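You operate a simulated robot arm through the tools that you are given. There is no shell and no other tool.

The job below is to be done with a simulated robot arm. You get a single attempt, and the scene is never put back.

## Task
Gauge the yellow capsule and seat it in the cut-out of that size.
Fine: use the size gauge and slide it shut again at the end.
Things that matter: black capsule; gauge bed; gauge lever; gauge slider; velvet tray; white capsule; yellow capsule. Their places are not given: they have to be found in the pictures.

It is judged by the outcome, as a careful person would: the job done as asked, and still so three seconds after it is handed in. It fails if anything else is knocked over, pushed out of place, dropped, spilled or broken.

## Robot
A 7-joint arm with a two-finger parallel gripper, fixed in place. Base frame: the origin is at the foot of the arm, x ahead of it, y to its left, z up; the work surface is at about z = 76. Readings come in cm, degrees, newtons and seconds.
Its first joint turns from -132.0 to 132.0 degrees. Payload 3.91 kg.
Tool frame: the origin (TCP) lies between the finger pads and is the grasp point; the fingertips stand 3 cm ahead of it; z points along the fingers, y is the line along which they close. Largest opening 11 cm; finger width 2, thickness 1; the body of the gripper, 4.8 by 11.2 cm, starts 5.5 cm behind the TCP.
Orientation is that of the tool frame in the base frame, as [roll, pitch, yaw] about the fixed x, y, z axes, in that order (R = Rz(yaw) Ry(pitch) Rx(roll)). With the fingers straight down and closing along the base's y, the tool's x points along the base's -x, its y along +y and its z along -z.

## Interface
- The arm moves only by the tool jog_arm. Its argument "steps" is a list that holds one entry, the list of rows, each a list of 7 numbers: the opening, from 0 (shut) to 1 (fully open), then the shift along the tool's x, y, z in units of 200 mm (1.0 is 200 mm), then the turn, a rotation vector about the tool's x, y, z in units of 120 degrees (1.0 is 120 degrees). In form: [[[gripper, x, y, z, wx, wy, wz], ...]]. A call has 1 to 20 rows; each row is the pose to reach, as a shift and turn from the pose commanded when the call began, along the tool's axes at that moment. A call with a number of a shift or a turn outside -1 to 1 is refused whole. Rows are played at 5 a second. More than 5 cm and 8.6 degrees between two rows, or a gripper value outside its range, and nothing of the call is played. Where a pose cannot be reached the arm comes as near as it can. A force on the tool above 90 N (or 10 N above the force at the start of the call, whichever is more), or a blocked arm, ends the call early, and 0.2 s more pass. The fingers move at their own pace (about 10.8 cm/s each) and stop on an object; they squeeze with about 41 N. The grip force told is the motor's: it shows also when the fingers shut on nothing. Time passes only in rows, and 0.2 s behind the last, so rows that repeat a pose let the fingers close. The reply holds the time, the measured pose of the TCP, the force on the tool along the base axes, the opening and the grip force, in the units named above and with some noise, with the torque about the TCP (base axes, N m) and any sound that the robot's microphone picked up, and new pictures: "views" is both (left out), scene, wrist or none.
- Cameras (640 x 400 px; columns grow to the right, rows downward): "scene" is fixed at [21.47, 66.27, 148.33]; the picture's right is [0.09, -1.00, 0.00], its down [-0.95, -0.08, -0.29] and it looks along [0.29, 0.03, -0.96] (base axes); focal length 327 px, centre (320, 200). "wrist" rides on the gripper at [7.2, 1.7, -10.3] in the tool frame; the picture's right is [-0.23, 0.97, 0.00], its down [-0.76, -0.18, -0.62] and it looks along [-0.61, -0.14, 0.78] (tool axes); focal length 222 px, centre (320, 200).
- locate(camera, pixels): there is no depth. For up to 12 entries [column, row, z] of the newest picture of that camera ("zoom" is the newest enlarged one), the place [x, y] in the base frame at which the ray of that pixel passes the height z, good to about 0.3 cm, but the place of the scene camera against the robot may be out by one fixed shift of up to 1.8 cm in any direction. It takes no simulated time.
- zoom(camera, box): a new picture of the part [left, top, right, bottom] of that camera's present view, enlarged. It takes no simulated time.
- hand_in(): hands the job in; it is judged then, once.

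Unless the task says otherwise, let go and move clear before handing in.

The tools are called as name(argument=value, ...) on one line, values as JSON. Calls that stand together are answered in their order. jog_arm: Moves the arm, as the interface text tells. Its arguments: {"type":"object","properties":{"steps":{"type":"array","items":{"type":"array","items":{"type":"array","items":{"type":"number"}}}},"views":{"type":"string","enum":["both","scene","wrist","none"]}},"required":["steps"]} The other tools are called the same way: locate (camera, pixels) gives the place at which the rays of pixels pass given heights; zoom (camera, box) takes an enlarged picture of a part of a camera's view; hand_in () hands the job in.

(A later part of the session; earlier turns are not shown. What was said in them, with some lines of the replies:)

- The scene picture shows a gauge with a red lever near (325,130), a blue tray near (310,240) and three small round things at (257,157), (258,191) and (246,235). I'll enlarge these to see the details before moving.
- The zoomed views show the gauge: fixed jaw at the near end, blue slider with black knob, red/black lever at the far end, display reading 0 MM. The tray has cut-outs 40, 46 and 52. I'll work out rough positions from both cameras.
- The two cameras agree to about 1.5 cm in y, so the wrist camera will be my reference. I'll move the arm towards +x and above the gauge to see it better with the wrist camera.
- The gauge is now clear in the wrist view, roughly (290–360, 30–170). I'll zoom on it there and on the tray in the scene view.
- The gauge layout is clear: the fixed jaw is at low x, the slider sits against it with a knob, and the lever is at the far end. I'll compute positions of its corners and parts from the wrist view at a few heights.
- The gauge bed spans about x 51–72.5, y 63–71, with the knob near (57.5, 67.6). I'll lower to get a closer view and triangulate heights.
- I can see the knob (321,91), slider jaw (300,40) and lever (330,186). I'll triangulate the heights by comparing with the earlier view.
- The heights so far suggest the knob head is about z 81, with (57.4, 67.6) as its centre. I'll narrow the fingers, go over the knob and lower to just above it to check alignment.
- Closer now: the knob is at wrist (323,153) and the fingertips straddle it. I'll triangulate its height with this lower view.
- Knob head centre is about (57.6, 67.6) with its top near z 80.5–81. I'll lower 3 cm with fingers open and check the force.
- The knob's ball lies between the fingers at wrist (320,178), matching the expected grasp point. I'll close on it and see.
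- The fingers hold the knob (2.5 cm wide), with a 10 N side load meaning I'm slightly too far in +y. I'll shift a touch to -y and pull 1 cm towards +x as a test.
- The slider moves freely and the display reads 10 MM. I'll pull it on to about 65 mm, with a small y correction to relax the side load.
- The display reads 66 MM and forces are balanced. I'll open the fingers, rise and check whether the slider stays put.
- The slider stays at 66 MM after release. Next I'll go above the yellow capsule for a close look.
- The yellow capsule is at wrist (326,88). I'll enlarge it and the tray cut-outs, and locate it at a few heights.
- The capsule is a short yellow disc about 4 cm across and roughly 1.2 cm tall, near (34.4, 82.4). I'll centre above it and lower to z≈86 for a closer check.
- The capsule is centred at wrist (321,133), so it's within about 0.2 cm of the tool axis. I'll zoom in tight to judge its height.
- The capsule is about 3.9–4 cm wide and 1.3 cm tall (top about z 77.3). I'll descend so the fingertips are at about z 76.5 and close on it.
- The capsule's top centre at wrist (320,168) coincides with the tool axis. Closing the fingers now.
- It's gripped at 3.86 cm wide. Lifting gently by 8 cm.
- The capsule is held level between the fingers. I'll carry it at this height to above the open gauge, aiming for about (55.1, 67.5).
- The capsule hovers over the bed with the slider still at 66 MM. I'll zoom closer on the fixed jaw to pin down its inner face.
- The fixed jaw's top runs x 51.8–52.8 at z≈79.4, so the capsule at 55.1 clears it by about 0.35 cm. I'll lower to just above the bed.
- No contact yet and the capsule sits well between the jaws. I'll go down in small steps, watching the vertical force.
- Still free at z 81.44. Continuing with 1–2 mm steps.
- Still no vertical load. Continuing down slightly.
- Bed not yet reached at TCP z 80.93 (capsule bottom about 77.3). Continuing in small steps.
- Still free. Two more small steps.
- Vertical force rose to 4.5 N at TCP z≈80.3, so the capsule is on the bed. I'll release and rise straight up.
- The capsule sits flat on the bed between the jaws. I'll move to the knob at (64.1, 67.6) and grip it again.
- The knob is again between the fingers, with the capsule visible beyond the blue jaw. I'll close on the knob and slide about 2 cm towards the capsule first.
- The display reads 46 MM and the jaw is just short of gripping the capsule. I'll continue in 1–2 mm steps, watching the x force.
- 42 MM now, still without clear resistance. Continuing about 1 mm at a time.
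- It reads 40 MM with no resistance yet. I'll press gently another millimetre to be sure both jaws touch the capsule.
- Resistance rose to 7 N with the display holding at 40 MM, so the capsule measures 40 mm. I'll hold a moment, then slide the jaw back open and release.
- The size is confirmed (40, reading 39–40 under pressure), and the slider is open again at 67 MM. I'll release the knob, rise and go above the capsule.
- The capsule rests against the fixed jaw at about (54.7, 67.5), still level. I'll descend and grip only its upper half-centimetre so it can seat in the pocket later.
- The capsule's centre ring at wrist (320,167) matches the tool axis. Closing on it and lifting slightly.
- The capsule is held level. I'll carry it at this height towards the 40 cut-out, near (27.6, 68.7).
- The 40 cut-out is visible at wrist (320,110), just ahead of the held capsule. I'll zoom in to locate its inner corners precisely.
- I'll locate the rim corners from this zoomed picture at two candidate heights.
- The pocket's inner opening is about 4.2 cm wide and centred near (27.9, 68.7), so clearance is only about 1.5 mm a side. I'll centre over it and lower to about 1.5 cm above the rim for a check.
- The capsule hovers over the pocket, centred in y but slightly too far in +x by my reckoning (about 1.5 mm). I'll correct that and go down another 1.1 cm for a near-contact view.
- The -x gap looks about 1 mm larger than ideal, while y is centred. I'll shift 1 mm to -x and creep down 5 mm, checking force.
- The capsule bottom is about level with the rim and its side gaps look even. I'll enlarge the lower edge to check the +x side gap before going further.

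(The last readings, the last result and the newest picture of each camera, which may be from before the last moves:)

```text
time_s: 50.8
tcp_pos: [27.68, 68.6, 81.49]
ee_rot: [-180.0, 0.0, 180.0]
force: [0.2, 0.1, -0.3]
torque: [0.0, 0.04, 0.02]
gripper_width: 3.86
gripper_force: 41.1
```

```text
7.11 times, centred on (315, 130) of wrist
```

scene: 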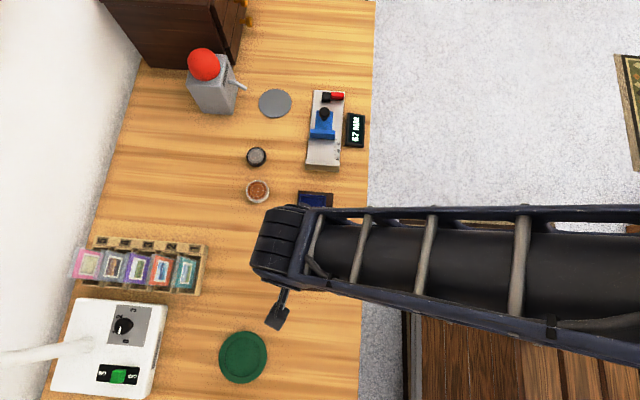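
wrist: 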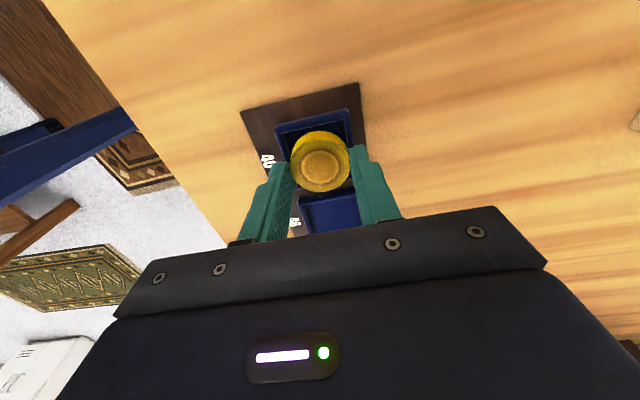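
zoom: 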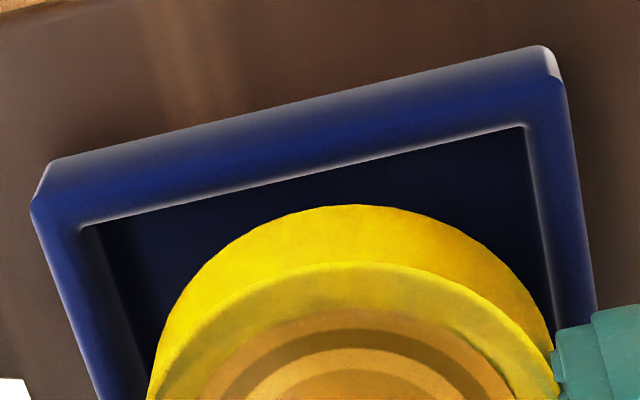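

The pocket's outer rim edges put its centre within about 0.5 mm of the capsule's, with the rim top near z 77.5. I'll keep lowering in small steps.

jog_arm(steps=[[[0.25, 0, 0, 0.007, 0, 0, 0], [0.25, 0, 0, 0.015, 0, 0, 0], [0.25, 0, 0, 0.015, 0, 0, 0]]], views="none")

jog_arm(steps=[[[0.25, 0, 0, 0.005, 0, 0, 0], [0.25, 0, 0, 0.01, 0, 0, 0], [0.25, 0, 0, 0.01, 0, 0, 0]]], views="wrist")

zoom(camera="wrist", box=[270, 100, 370, 200])

```text
time_s: 51.6
tcp_pos: [27.76, 68.6, 81.08]
ee_rot: [-180.0, 0.1, -180.0]
force: [0.2, 0.6, -0.6]
torque: [0.0, 0.02, -0.02]
gripper_width: 3.86
gripper_force: 41.0
```

```text
time_s: 52.4
tcp_pos: [27.71, 68.63, 81.09]
ee_rot: [180.0, 0.1, -179.9]
force: [-0.5, 0.1, -0.3]
torque: [0.0, -0.01, 0.01]
gripper_width: 3.86
gripper_force: 40.9
```

wrist: 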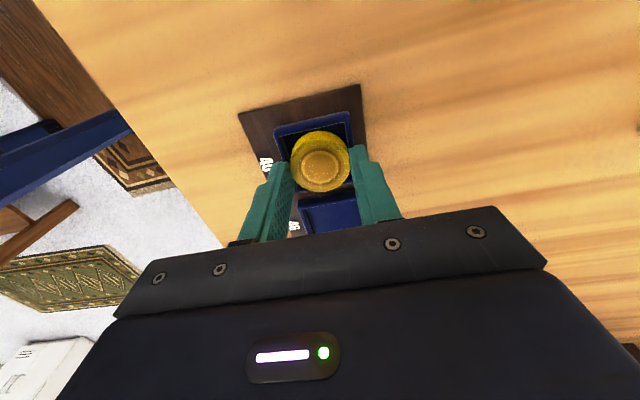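

```text
4.00 times, centred on (320, 150) of wrist
```

zoom: 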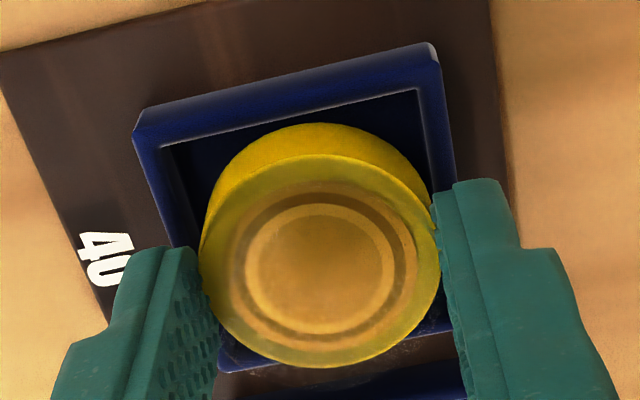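

No contact force, and the capsule's lower edge is now going inside the rim. Continuing down.

jog_arm(steps=[[[0.25, 0, 0, 0.005, 0, 0, 0], [0.25, 0, 0, 0.01, 0, 0, 0], [0.25, 0, 0, 0.01, 0, 0, 0]]], views="none")

jog_arm(steps=[[[0.25, 0, 0, 0.004, 0, 0, 0], [0.25, 0, 0, 0.008, 0, 0, 0], [0.25, 0, 0, 0.008, 0, 0, 0]]], views="wrist")

zoom(camera="wrist", box=[270, 100, 370, 200])

```text
time_s: 53.2
tcp_pos: [27.84, 68.71, 80.74]
ee_rot: [179.9, -0.1, 179.9]
force: [0.6, 0.1, 0.2]
torque: [0.01, 0.01, 0.01]
gripper_width: 3.85
gripper_force: 40.8
```

```text
time_s: 54.0
tcp_pos: [27.67, 68.61, 80.53]
ee_rot: [-180.0, 0.0, 180.0]
force: [-0.3, -0.6, -1.0]
torque: [-0.01, 0.01, -0.02]
gripper_width: 3.86
gripper_force: 40.8
```

wrist: 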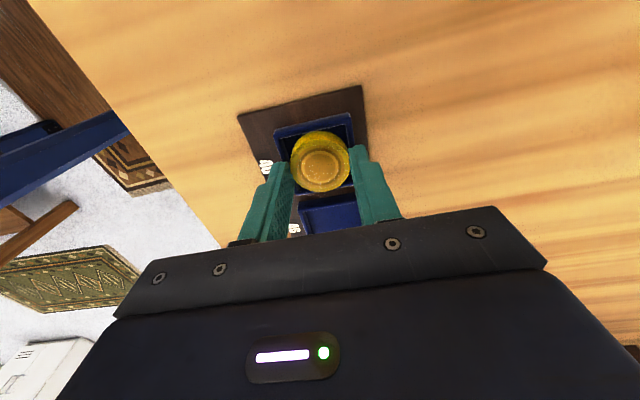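

```text
4.00 times, centred on (320, 150) of wrist
```

zoom: 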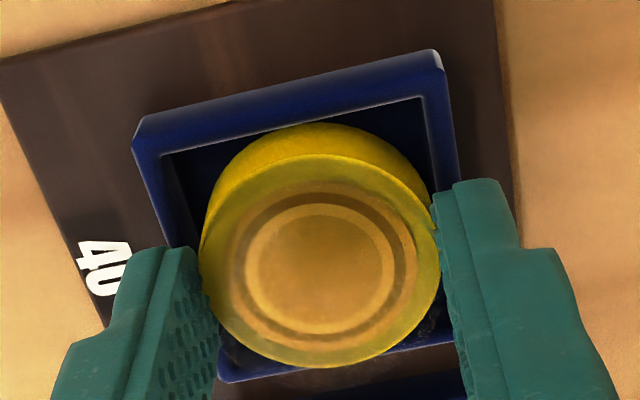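

Now the rim's inner edge meets the capsule's side in the picture, so it's entering the pocket with no force. Continuing 1 mm at a time until something touches.

jog_arm(steps=[[[0.25, 0, 0, 0.003, 0, 0, 0], [0.25, 0, 0, 0.006, 0, 0, 0], [0.25, 0, 0, 0.006, 0, 0, 0]]], views="none")

jog_arm(steps=[[[0.25, 0, 0, 0.003, 0, 0, 0], [0.25, 0, 0, 0.006, 0, 0, 0], [0.25, 0, 0, 0.006, 0, 0, 0]]], views="wrist")

zoom(camera="wrist", box=[270, 100, 370, 200])

```text
time_s: 54.8
tcp_pos: [27.7, 68.6, 80.54]
ee_rot: [179.9, 0.1, -180.0]
force: [0.4, -0.3, 0.1]
torque: [0.02, 0.0, 0.02]
gripper_width: 3.85
gripper_force: 40.8
```

```text
time_s: 55.6
tcp_pos: [27.73, 68.68, 80.4]
ee_rot: [180.0, 0.0, 180.0]
force: [1.3, -0.4, 5.0]
torque: [-0.19, -0.01, 0.05]
gripper_width: 3.87
gripper_force: 40.6
```

wrist: 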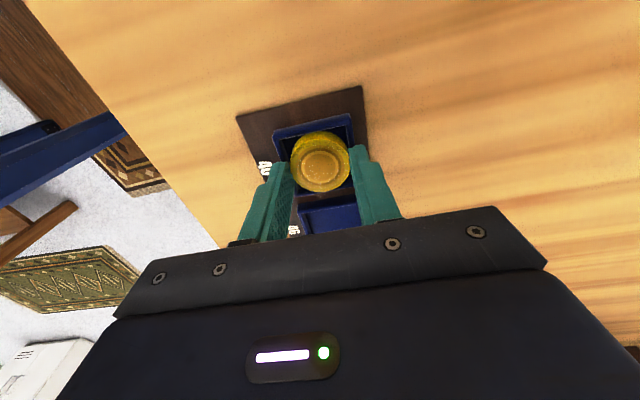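

```text
4.00 times, centred on (320, 150) of wrist
```

zoom: 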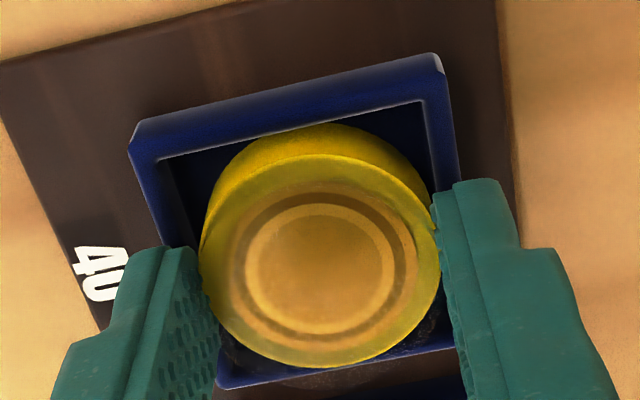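

A 5 N upward force with a sideways torque says the -y fingertip has reached the rim top. I'll rise 1 mm to unload it, then open the fingers so the capsule settles in the pocket.

jog_arm(steps=[[[0.25, 0, 0, -0.005, 0, 0, 0], [0.25, 0, 0, -0.005, 0, 0, 0], [0.37, 0, 0, -0.005, 0, 0, 0], [0.42, 0, 0, -0.005, 0, 0, 0], [0.5, 0, 0, -0.005, 0, 0, 0], [0.5, 0, 0, -0.005, 0, 0, 0]]], views="wrist")

zoom(camera="wrist", box=[250, 90, 390, 210])

```text
time_s: 57.0
tcp_pos: [27.77, 68.66, 80.47]
ee_rot: [180.0, -0.1, -180.0]
force: [0.4, 0.1, 0.0]
torque: [0.03, -0.01, 0.0]
gripper_width: 5.5
gripper_force: 0.0
```

wrist: 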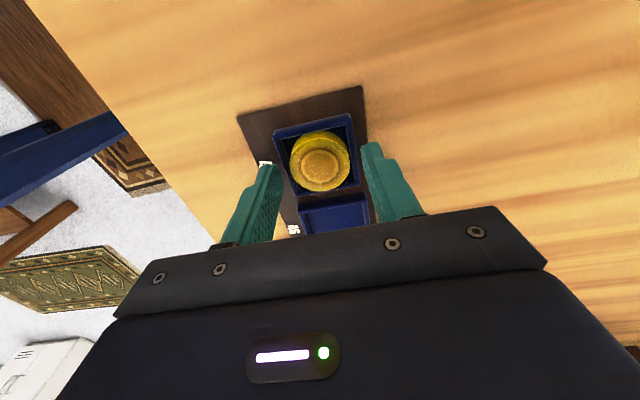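

```text
3.33 times, centred on (320, 150) of wrist
```

zoom: 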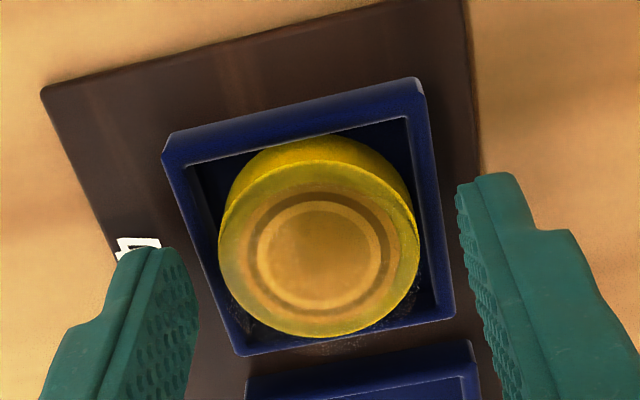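

The capsule is within the pocket's rim all round. I'll rise straight up and check that it sits flat.

jog_arm(steps=[[[0.5, 0, 0, -0.05, 0, 0, 0], [0.5, 0, 0, -0.15, 0, 0, 0], [0.5, 0, 0, -0.3, 0, 0, 0], [0.5, 0, 0, -0.45, 0, 0, 0], [0.5, 0, 0, -0.6, 0, 0, 0], [0.5, 0, 0, -0.6, 0, 0, 0]]])

zoom(camera="wrist", box=[270, 60, 370, 160])

```text
time_s: 58.4
tcp_pos: [27.92, 68.7, 92.52]
ee_rot: [180.0, 0.1, 180.0]
force: [-0.5, -0.3, 0.1]
torque: [0.02, -0.01, 0.01]
gripper_width: 5.51
gripper_force: 0.1
```

scene: 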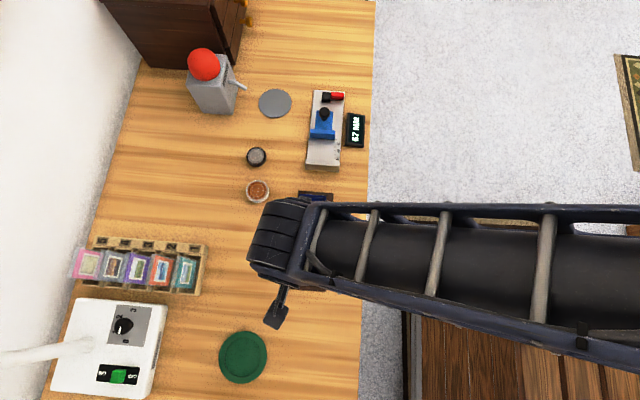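
wrist: 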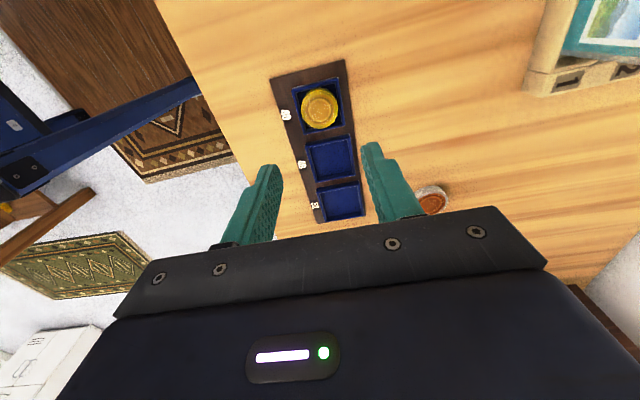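

```text
4.00 times, centred on (320, 110) of wrist
```

zoom: 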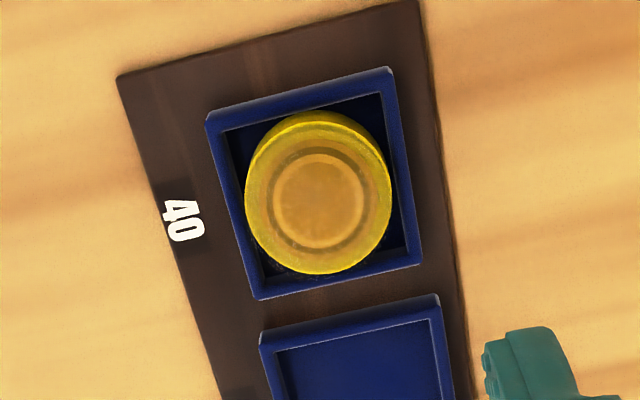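

The capsule sits flat in the 40 cut-out. Next I'll return to the gauge knob to slide it shut.

jog_arm(steps=[[[0.5, -0.2, -0.005, 0, 0, 0, 0], [0.5, -0.4, -0.01, 0, 0, 0, 0], [0.5, -0.6, -0.015, 0, 0, 0, 0], [0.5, -0.8, -0.02, 0, 0, 0, 0], [0.5, -0.95, -0.027, 0, 0, 0, 0], [0.5, -0.95, -0.027, 0, 0, 0, 0]]], views="none")

jog_arm(steps=[[[0.5, -0.2, -0.007, 0, 0, 0, 0], [0.5, -0.4, -0.014, 0, 0, 0, 0], [0.5, -0.6, -0.02, 0, 0, 0, 0], [0.5, -0.75, -0.025, 0, 0, 0, 0], [0.5, -0.865, -0.028, 0, 0, 0, 0], [0.5, -0.865, -0.028, 0, 0, 0, 0]]])

zoom(camera="scene", box=[270, 180, 350, 300])

zoom(camera="wrist", box=[220, 20, 420, 200])

```text
time_s: 59.8
tcp_pos: [46.87, 68.15, 92.43]
ee_rot: [-179.9, 0.1, 179.9]
force: [-0.3, 0.6, -0.2]
torque: [-0.01, 0.01, -0.03]
gripper_width: 5.51
gripper_force: 0.1
```

```text
time_s: 61.2
tcp_pos: [64.27, 67.6, 92.51]
ee_rot: [180.0, -0.1, -180.0]
force: [0.7, 0.1, -0.2]
torque: [0.01, 0.02, -0.01]
gripper_width: 5.48
gripper_force: 0.1
```

scene: 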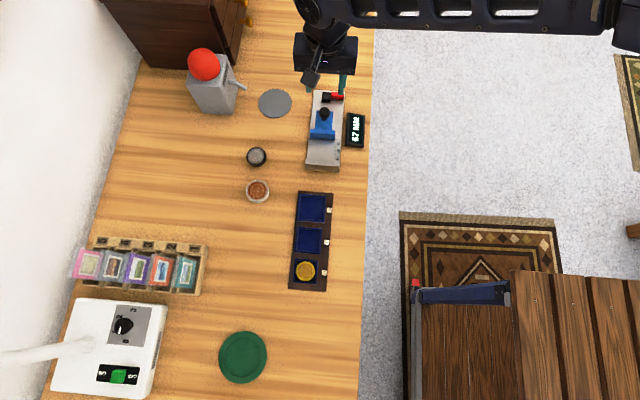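
wrist: 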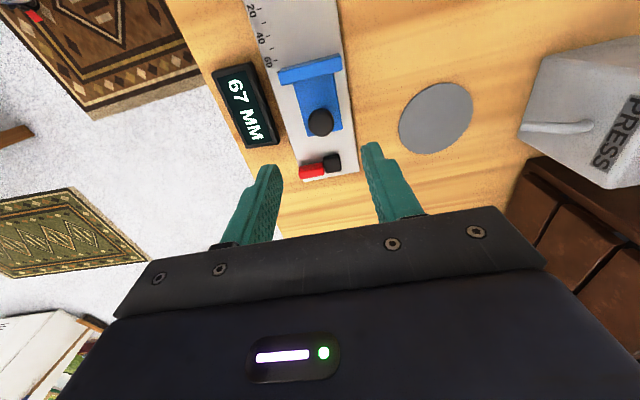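

```text
3.33 times, centred on (310, 240) of scene
```

zoom: 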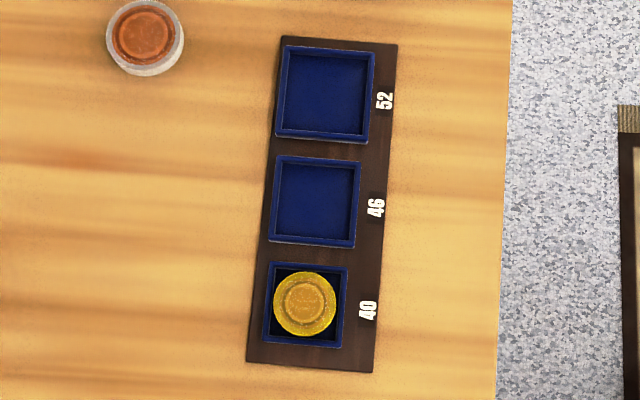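

```text
2.22 times, centred on (320, 110) of wrist
```

zoom: 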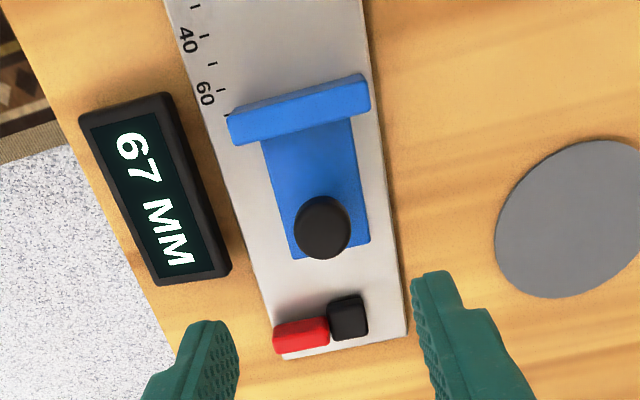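

The tray is undisturbed with the yellow capsule in the 40 pocket. I'll lower onto the knob, grip it and slide it towards shut.

jog_arm(steps=[[[0.5, 0, -0.001, 0.15, 0, 0, 0], [0.5, 0, -0.001, 0.3, 0, 0, 0], [0.5, 0, -0.001, 0.43, 0, 0, 0], [0.5, 0, -0.001, 0.515, 0, 0, 0], [0.5, 0, -0.001, 0.515, 0, 0, 0], [0.3, 0, -0.001, 0.515, 0, 0, 0], [0.1, 0, -0.001, 0.515, 0, 0, 0], [0.1, 0, -0.001, 0.515, 0, 0, 0], [0.1, 0, -0.001, 0.515, 0, 0, 0]]], views="wrist")

```text
time_s: 63.2
tcp_pos: [64.06, 67.59, 82.03]
ee_rot: [-180.0, -0.1, 180.0]
force: [-1.4, 14.5, -3.8]
torque: [0.36, 0.04, 0.08]
gripper_width: 2.52
gripper_force: 45.0
```

wrist: 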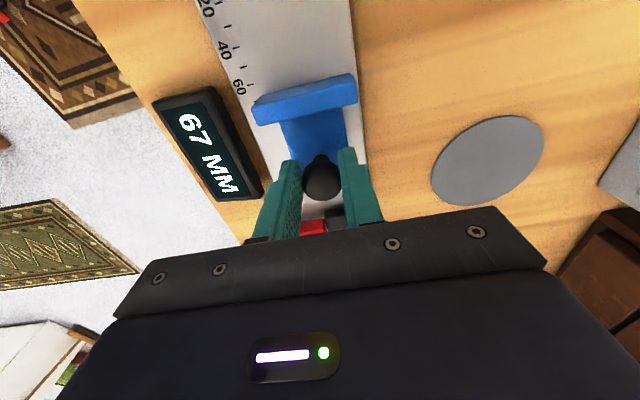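

Gripped, with 14.5 N sideways load; I'll shift 0.7 mm to +y and slide about 6.2 cm towards shut.

jog_arm(steps=[[[0.1, 0, 0.0035, 0, 0, 0, 0], [0.1, 0.04, 0.0035, 0, 0, 0, 0], [0.1, 0.08, 0.0035, 0, 0, 0, 0], [0.1, 0.12, 0.0035, 0, 0, 0, 0], [0.1, 0.16, 0.0035, 0, 0, 0, 0], [0.1, 0.2, 0.0035, 0, 0, 0, 0], [0.1, 0.24, 0.0035, 0, 0, 0, 0], [0.1, 0.28, 0.0035, 0, 0, 0, 0], [0.1, 0.31, 0.0035, 0, 0, 0, 0], [0.1, 0.31, 0.0035, 0, 0, 0, 0]]])

zoom(camera="scene", box=[280, 80, 380, 180])

```text
time_s: 65.4
tcp_pos: [57.94, 67.52, 82.13]
ee_rot: [-180.0, 0.1, -179.9]
force: [-1.0, 6.9, -15.8]
torque: [0.14, 0.05, 0.05]
gripper_width: 2.52
gripper_force: 45.2
```

scene: 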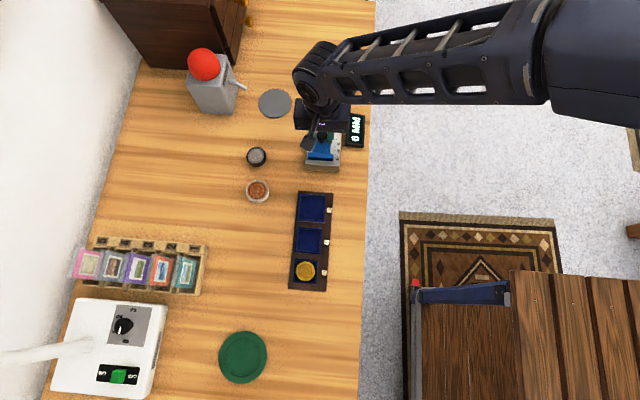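
wrist: 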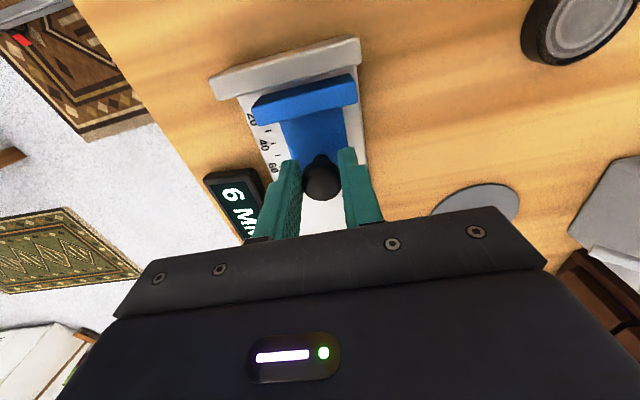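

```text
4.00 times, centred on (330, 130) of scene
```

zoom: 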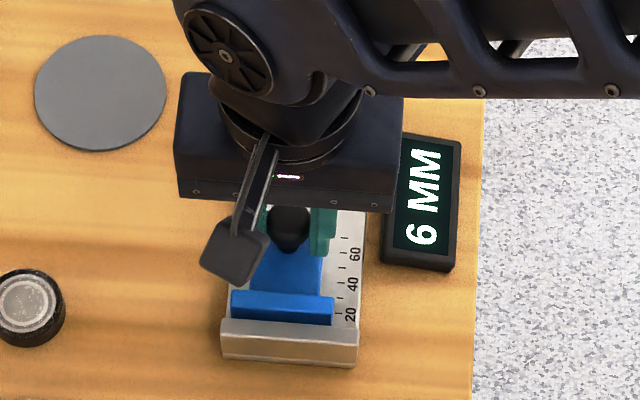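

It reads 6 MM, with a -16 N vertical load meaning I'm pulling up slightly. I'll lower 0.8 mm to relax it and slide the last 5–6 mm slowly.

jog_arm(steps=[[[0.1, 0, 0.001, 0.004, 0, 0, 0], [0.1, 0.008, 0.001, 0.004, 0, 0, 0], [0.1, 0.016, 0.001, 0.004, 0, 0, 0], [0.1, 0.023, 0.001, 0.004, 0, 0, 0], [0.1, 0.023, 0.001, 0.004, 0, 0, 0]]])

zoom(camera="scene", box=[280, 80, 380, 180])

```text
time_s: 66.6
tcp_pos: [57.48, 67.71, 82.19]
ee_rot: [180.0, 0.0, -180.0]
force: [-0.1, -7.5, -0.6]
torque: [-0.19, -0.37, -0.04]
gripper_width: 2.52
gripper_force: 45.6
```

scene: 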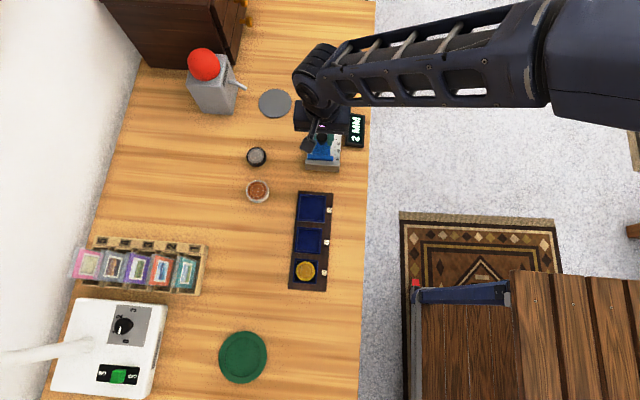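
wrist: 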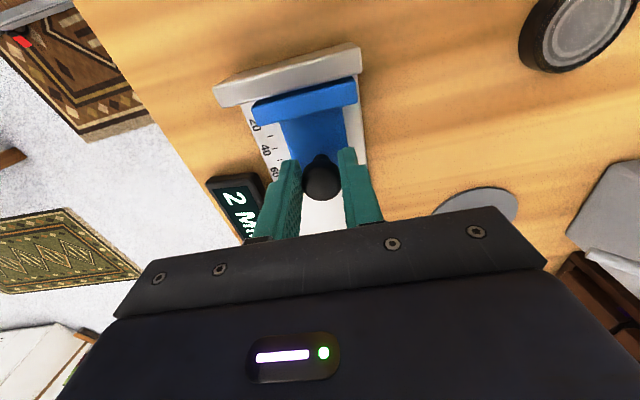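

```text
4.00 times, centred on (330, 130) of scene
```

zoom: 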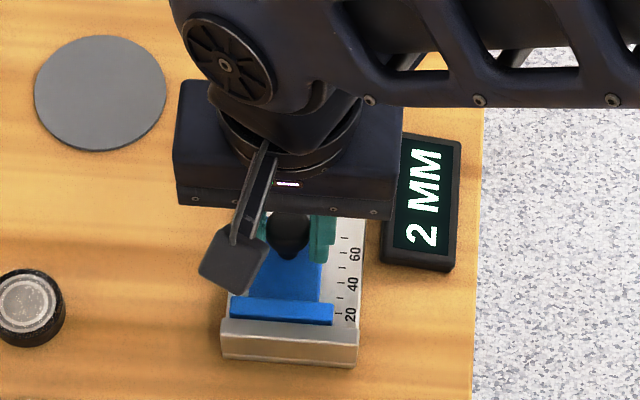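

2 MM now. Sliding the last couple of millimetres gently, until it reads 0.

jog_arm(steps=[[[0.1, 0.005, -0.002, 0, 0, 0, 0], [0.1, 0.01, -0.002, 0, 0, 0, 0], [0.1, 0.013, -0.002, 0, 0, 0, 0], [0.1, 0.013, -0.002, 0, 0, 0, 0]]], views="none")

zoom(camera="scene", box=[280, 80, 380, 180])

```text
time_s: 67.6
tcp_pos: [57.24, 67.65, 82.12]
ee_rot: [180.0, 0.1, 180.0]
force: [8.7, 1.3, 0.5]
torque: [0.02, -0.23, -0.01]
gripper_width: 2.52
gripper_force: 45.4
```

```text
4.00 times, centred on (330, 130) of scene
```

zoom: 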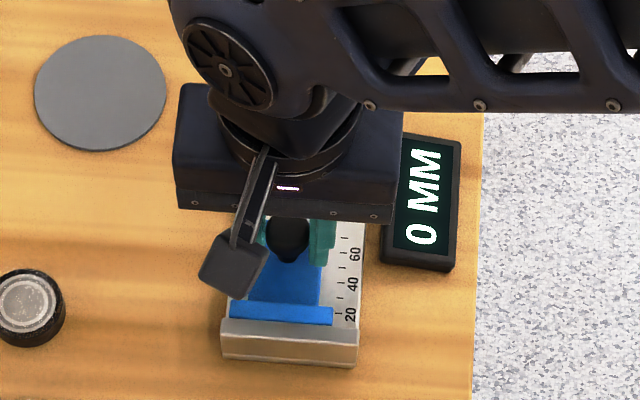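

It reads 0 MM with the jaws touching. I'll open the fingers, rise clear and take a final look.

jog_arm(steps=[[[0.3, 0, 0, 0, 0, 0, 0], [0.5, 0, 0, 0, 0, 0, 0], [0.5, 0, 0, 0, 0, 0, 0], [0.5, 0, 0, -0.1, 0, 0, 0], [0.5, 0, 0, -0.25, 0, 0, 0], [0.5, 0, 0, -0.45, 0, 0, 0], [0.5, 0, 0, -0.65, 0, 0, 0], [0.5, 0, 0, -0.8, 0, 0, 0], [0.5, 0, 0, -0.8, 0, 0, 0]]])

zoom(camera="scene", box=[280, 80, 380, 180])

zoom(camera="wrist", box=[220, 0, 420, 180])

zoom(camera="scene", box=[280, 245, 340, 295])

```text
time_s: 69.6
tcp_pos: [57.03, 67.56, 98.02]
ee_rot: [179.9, 0.0, -179.9]
force: [-0.7, -0.5, -0.2]
torque: [0.0, 0.01, 0.0]
gripper_width: 5.5
gripper_force: 0.1
```

scene: 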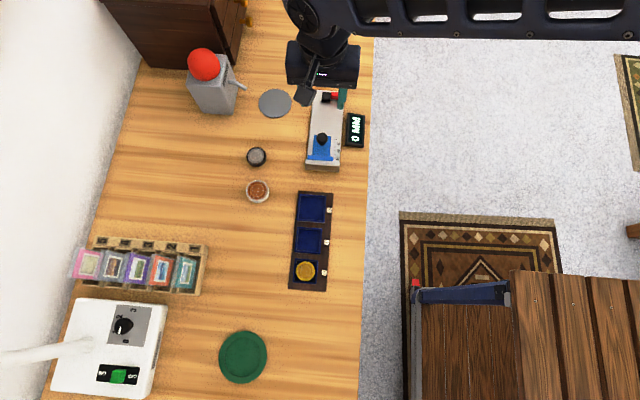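
wrist: 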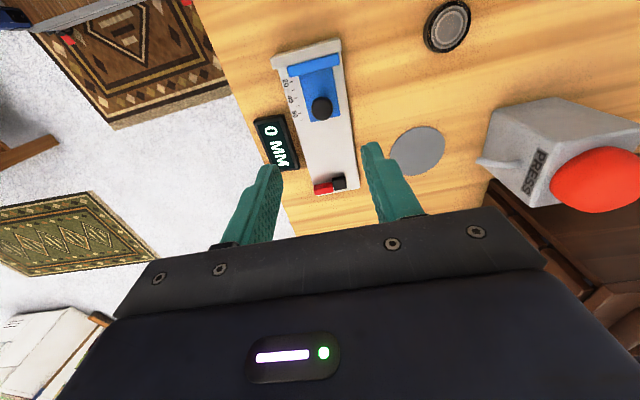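

```text
4.00 times, centred on (330, 130) of scene
```

zoom: 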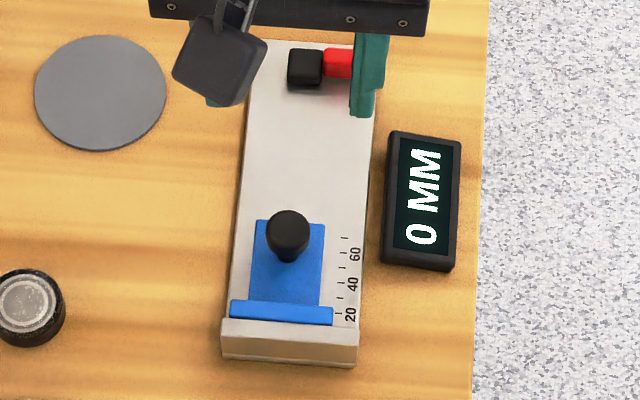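

```text
2.22 times, centred on (320, 90) of wrist
```

zoom: 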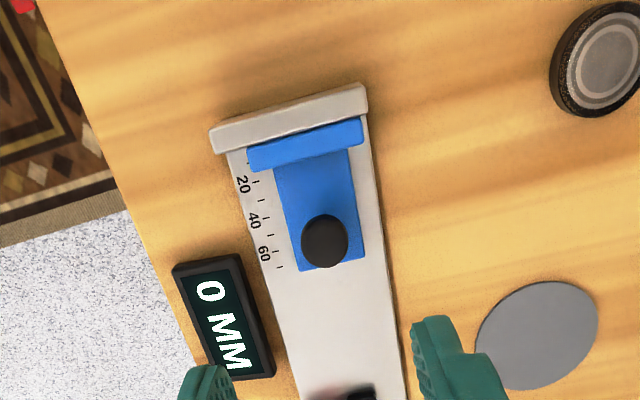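

```text
8.00 times, centred on (310, 270) of scene
```

zoom: 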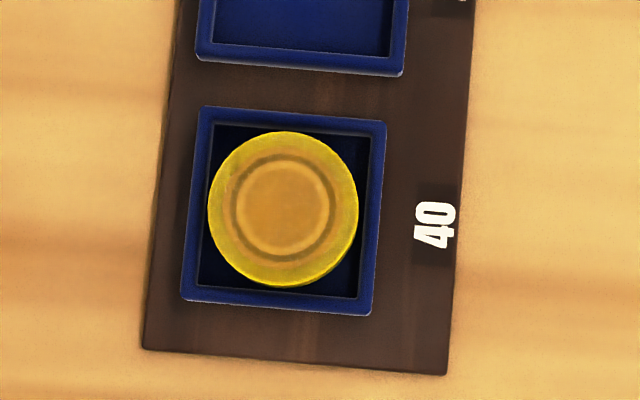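

The display reads 0 MM with the slider shut. The yellow capsule lies flat inside the 40 cut-out at scene (305,271), everything else is where it was, and the gripper is clear, so I'm handing in.

hand_in()

```text
The job is handed in.
```

The yellow capsule measured 40 mm on the gauge and is now seated flat in the 40 cut-out. With the jaws pressed onto it, the display read 39–40 mm.

The gauge slider is shut again and its display reads 0 mm. I never used the gauge lever, because the slider moved freely without it. In the last pictures, the black and white capsules, the tray and everything else were where they started, and the gripper was clear.

The job is handed in; the reply gave no verdict.
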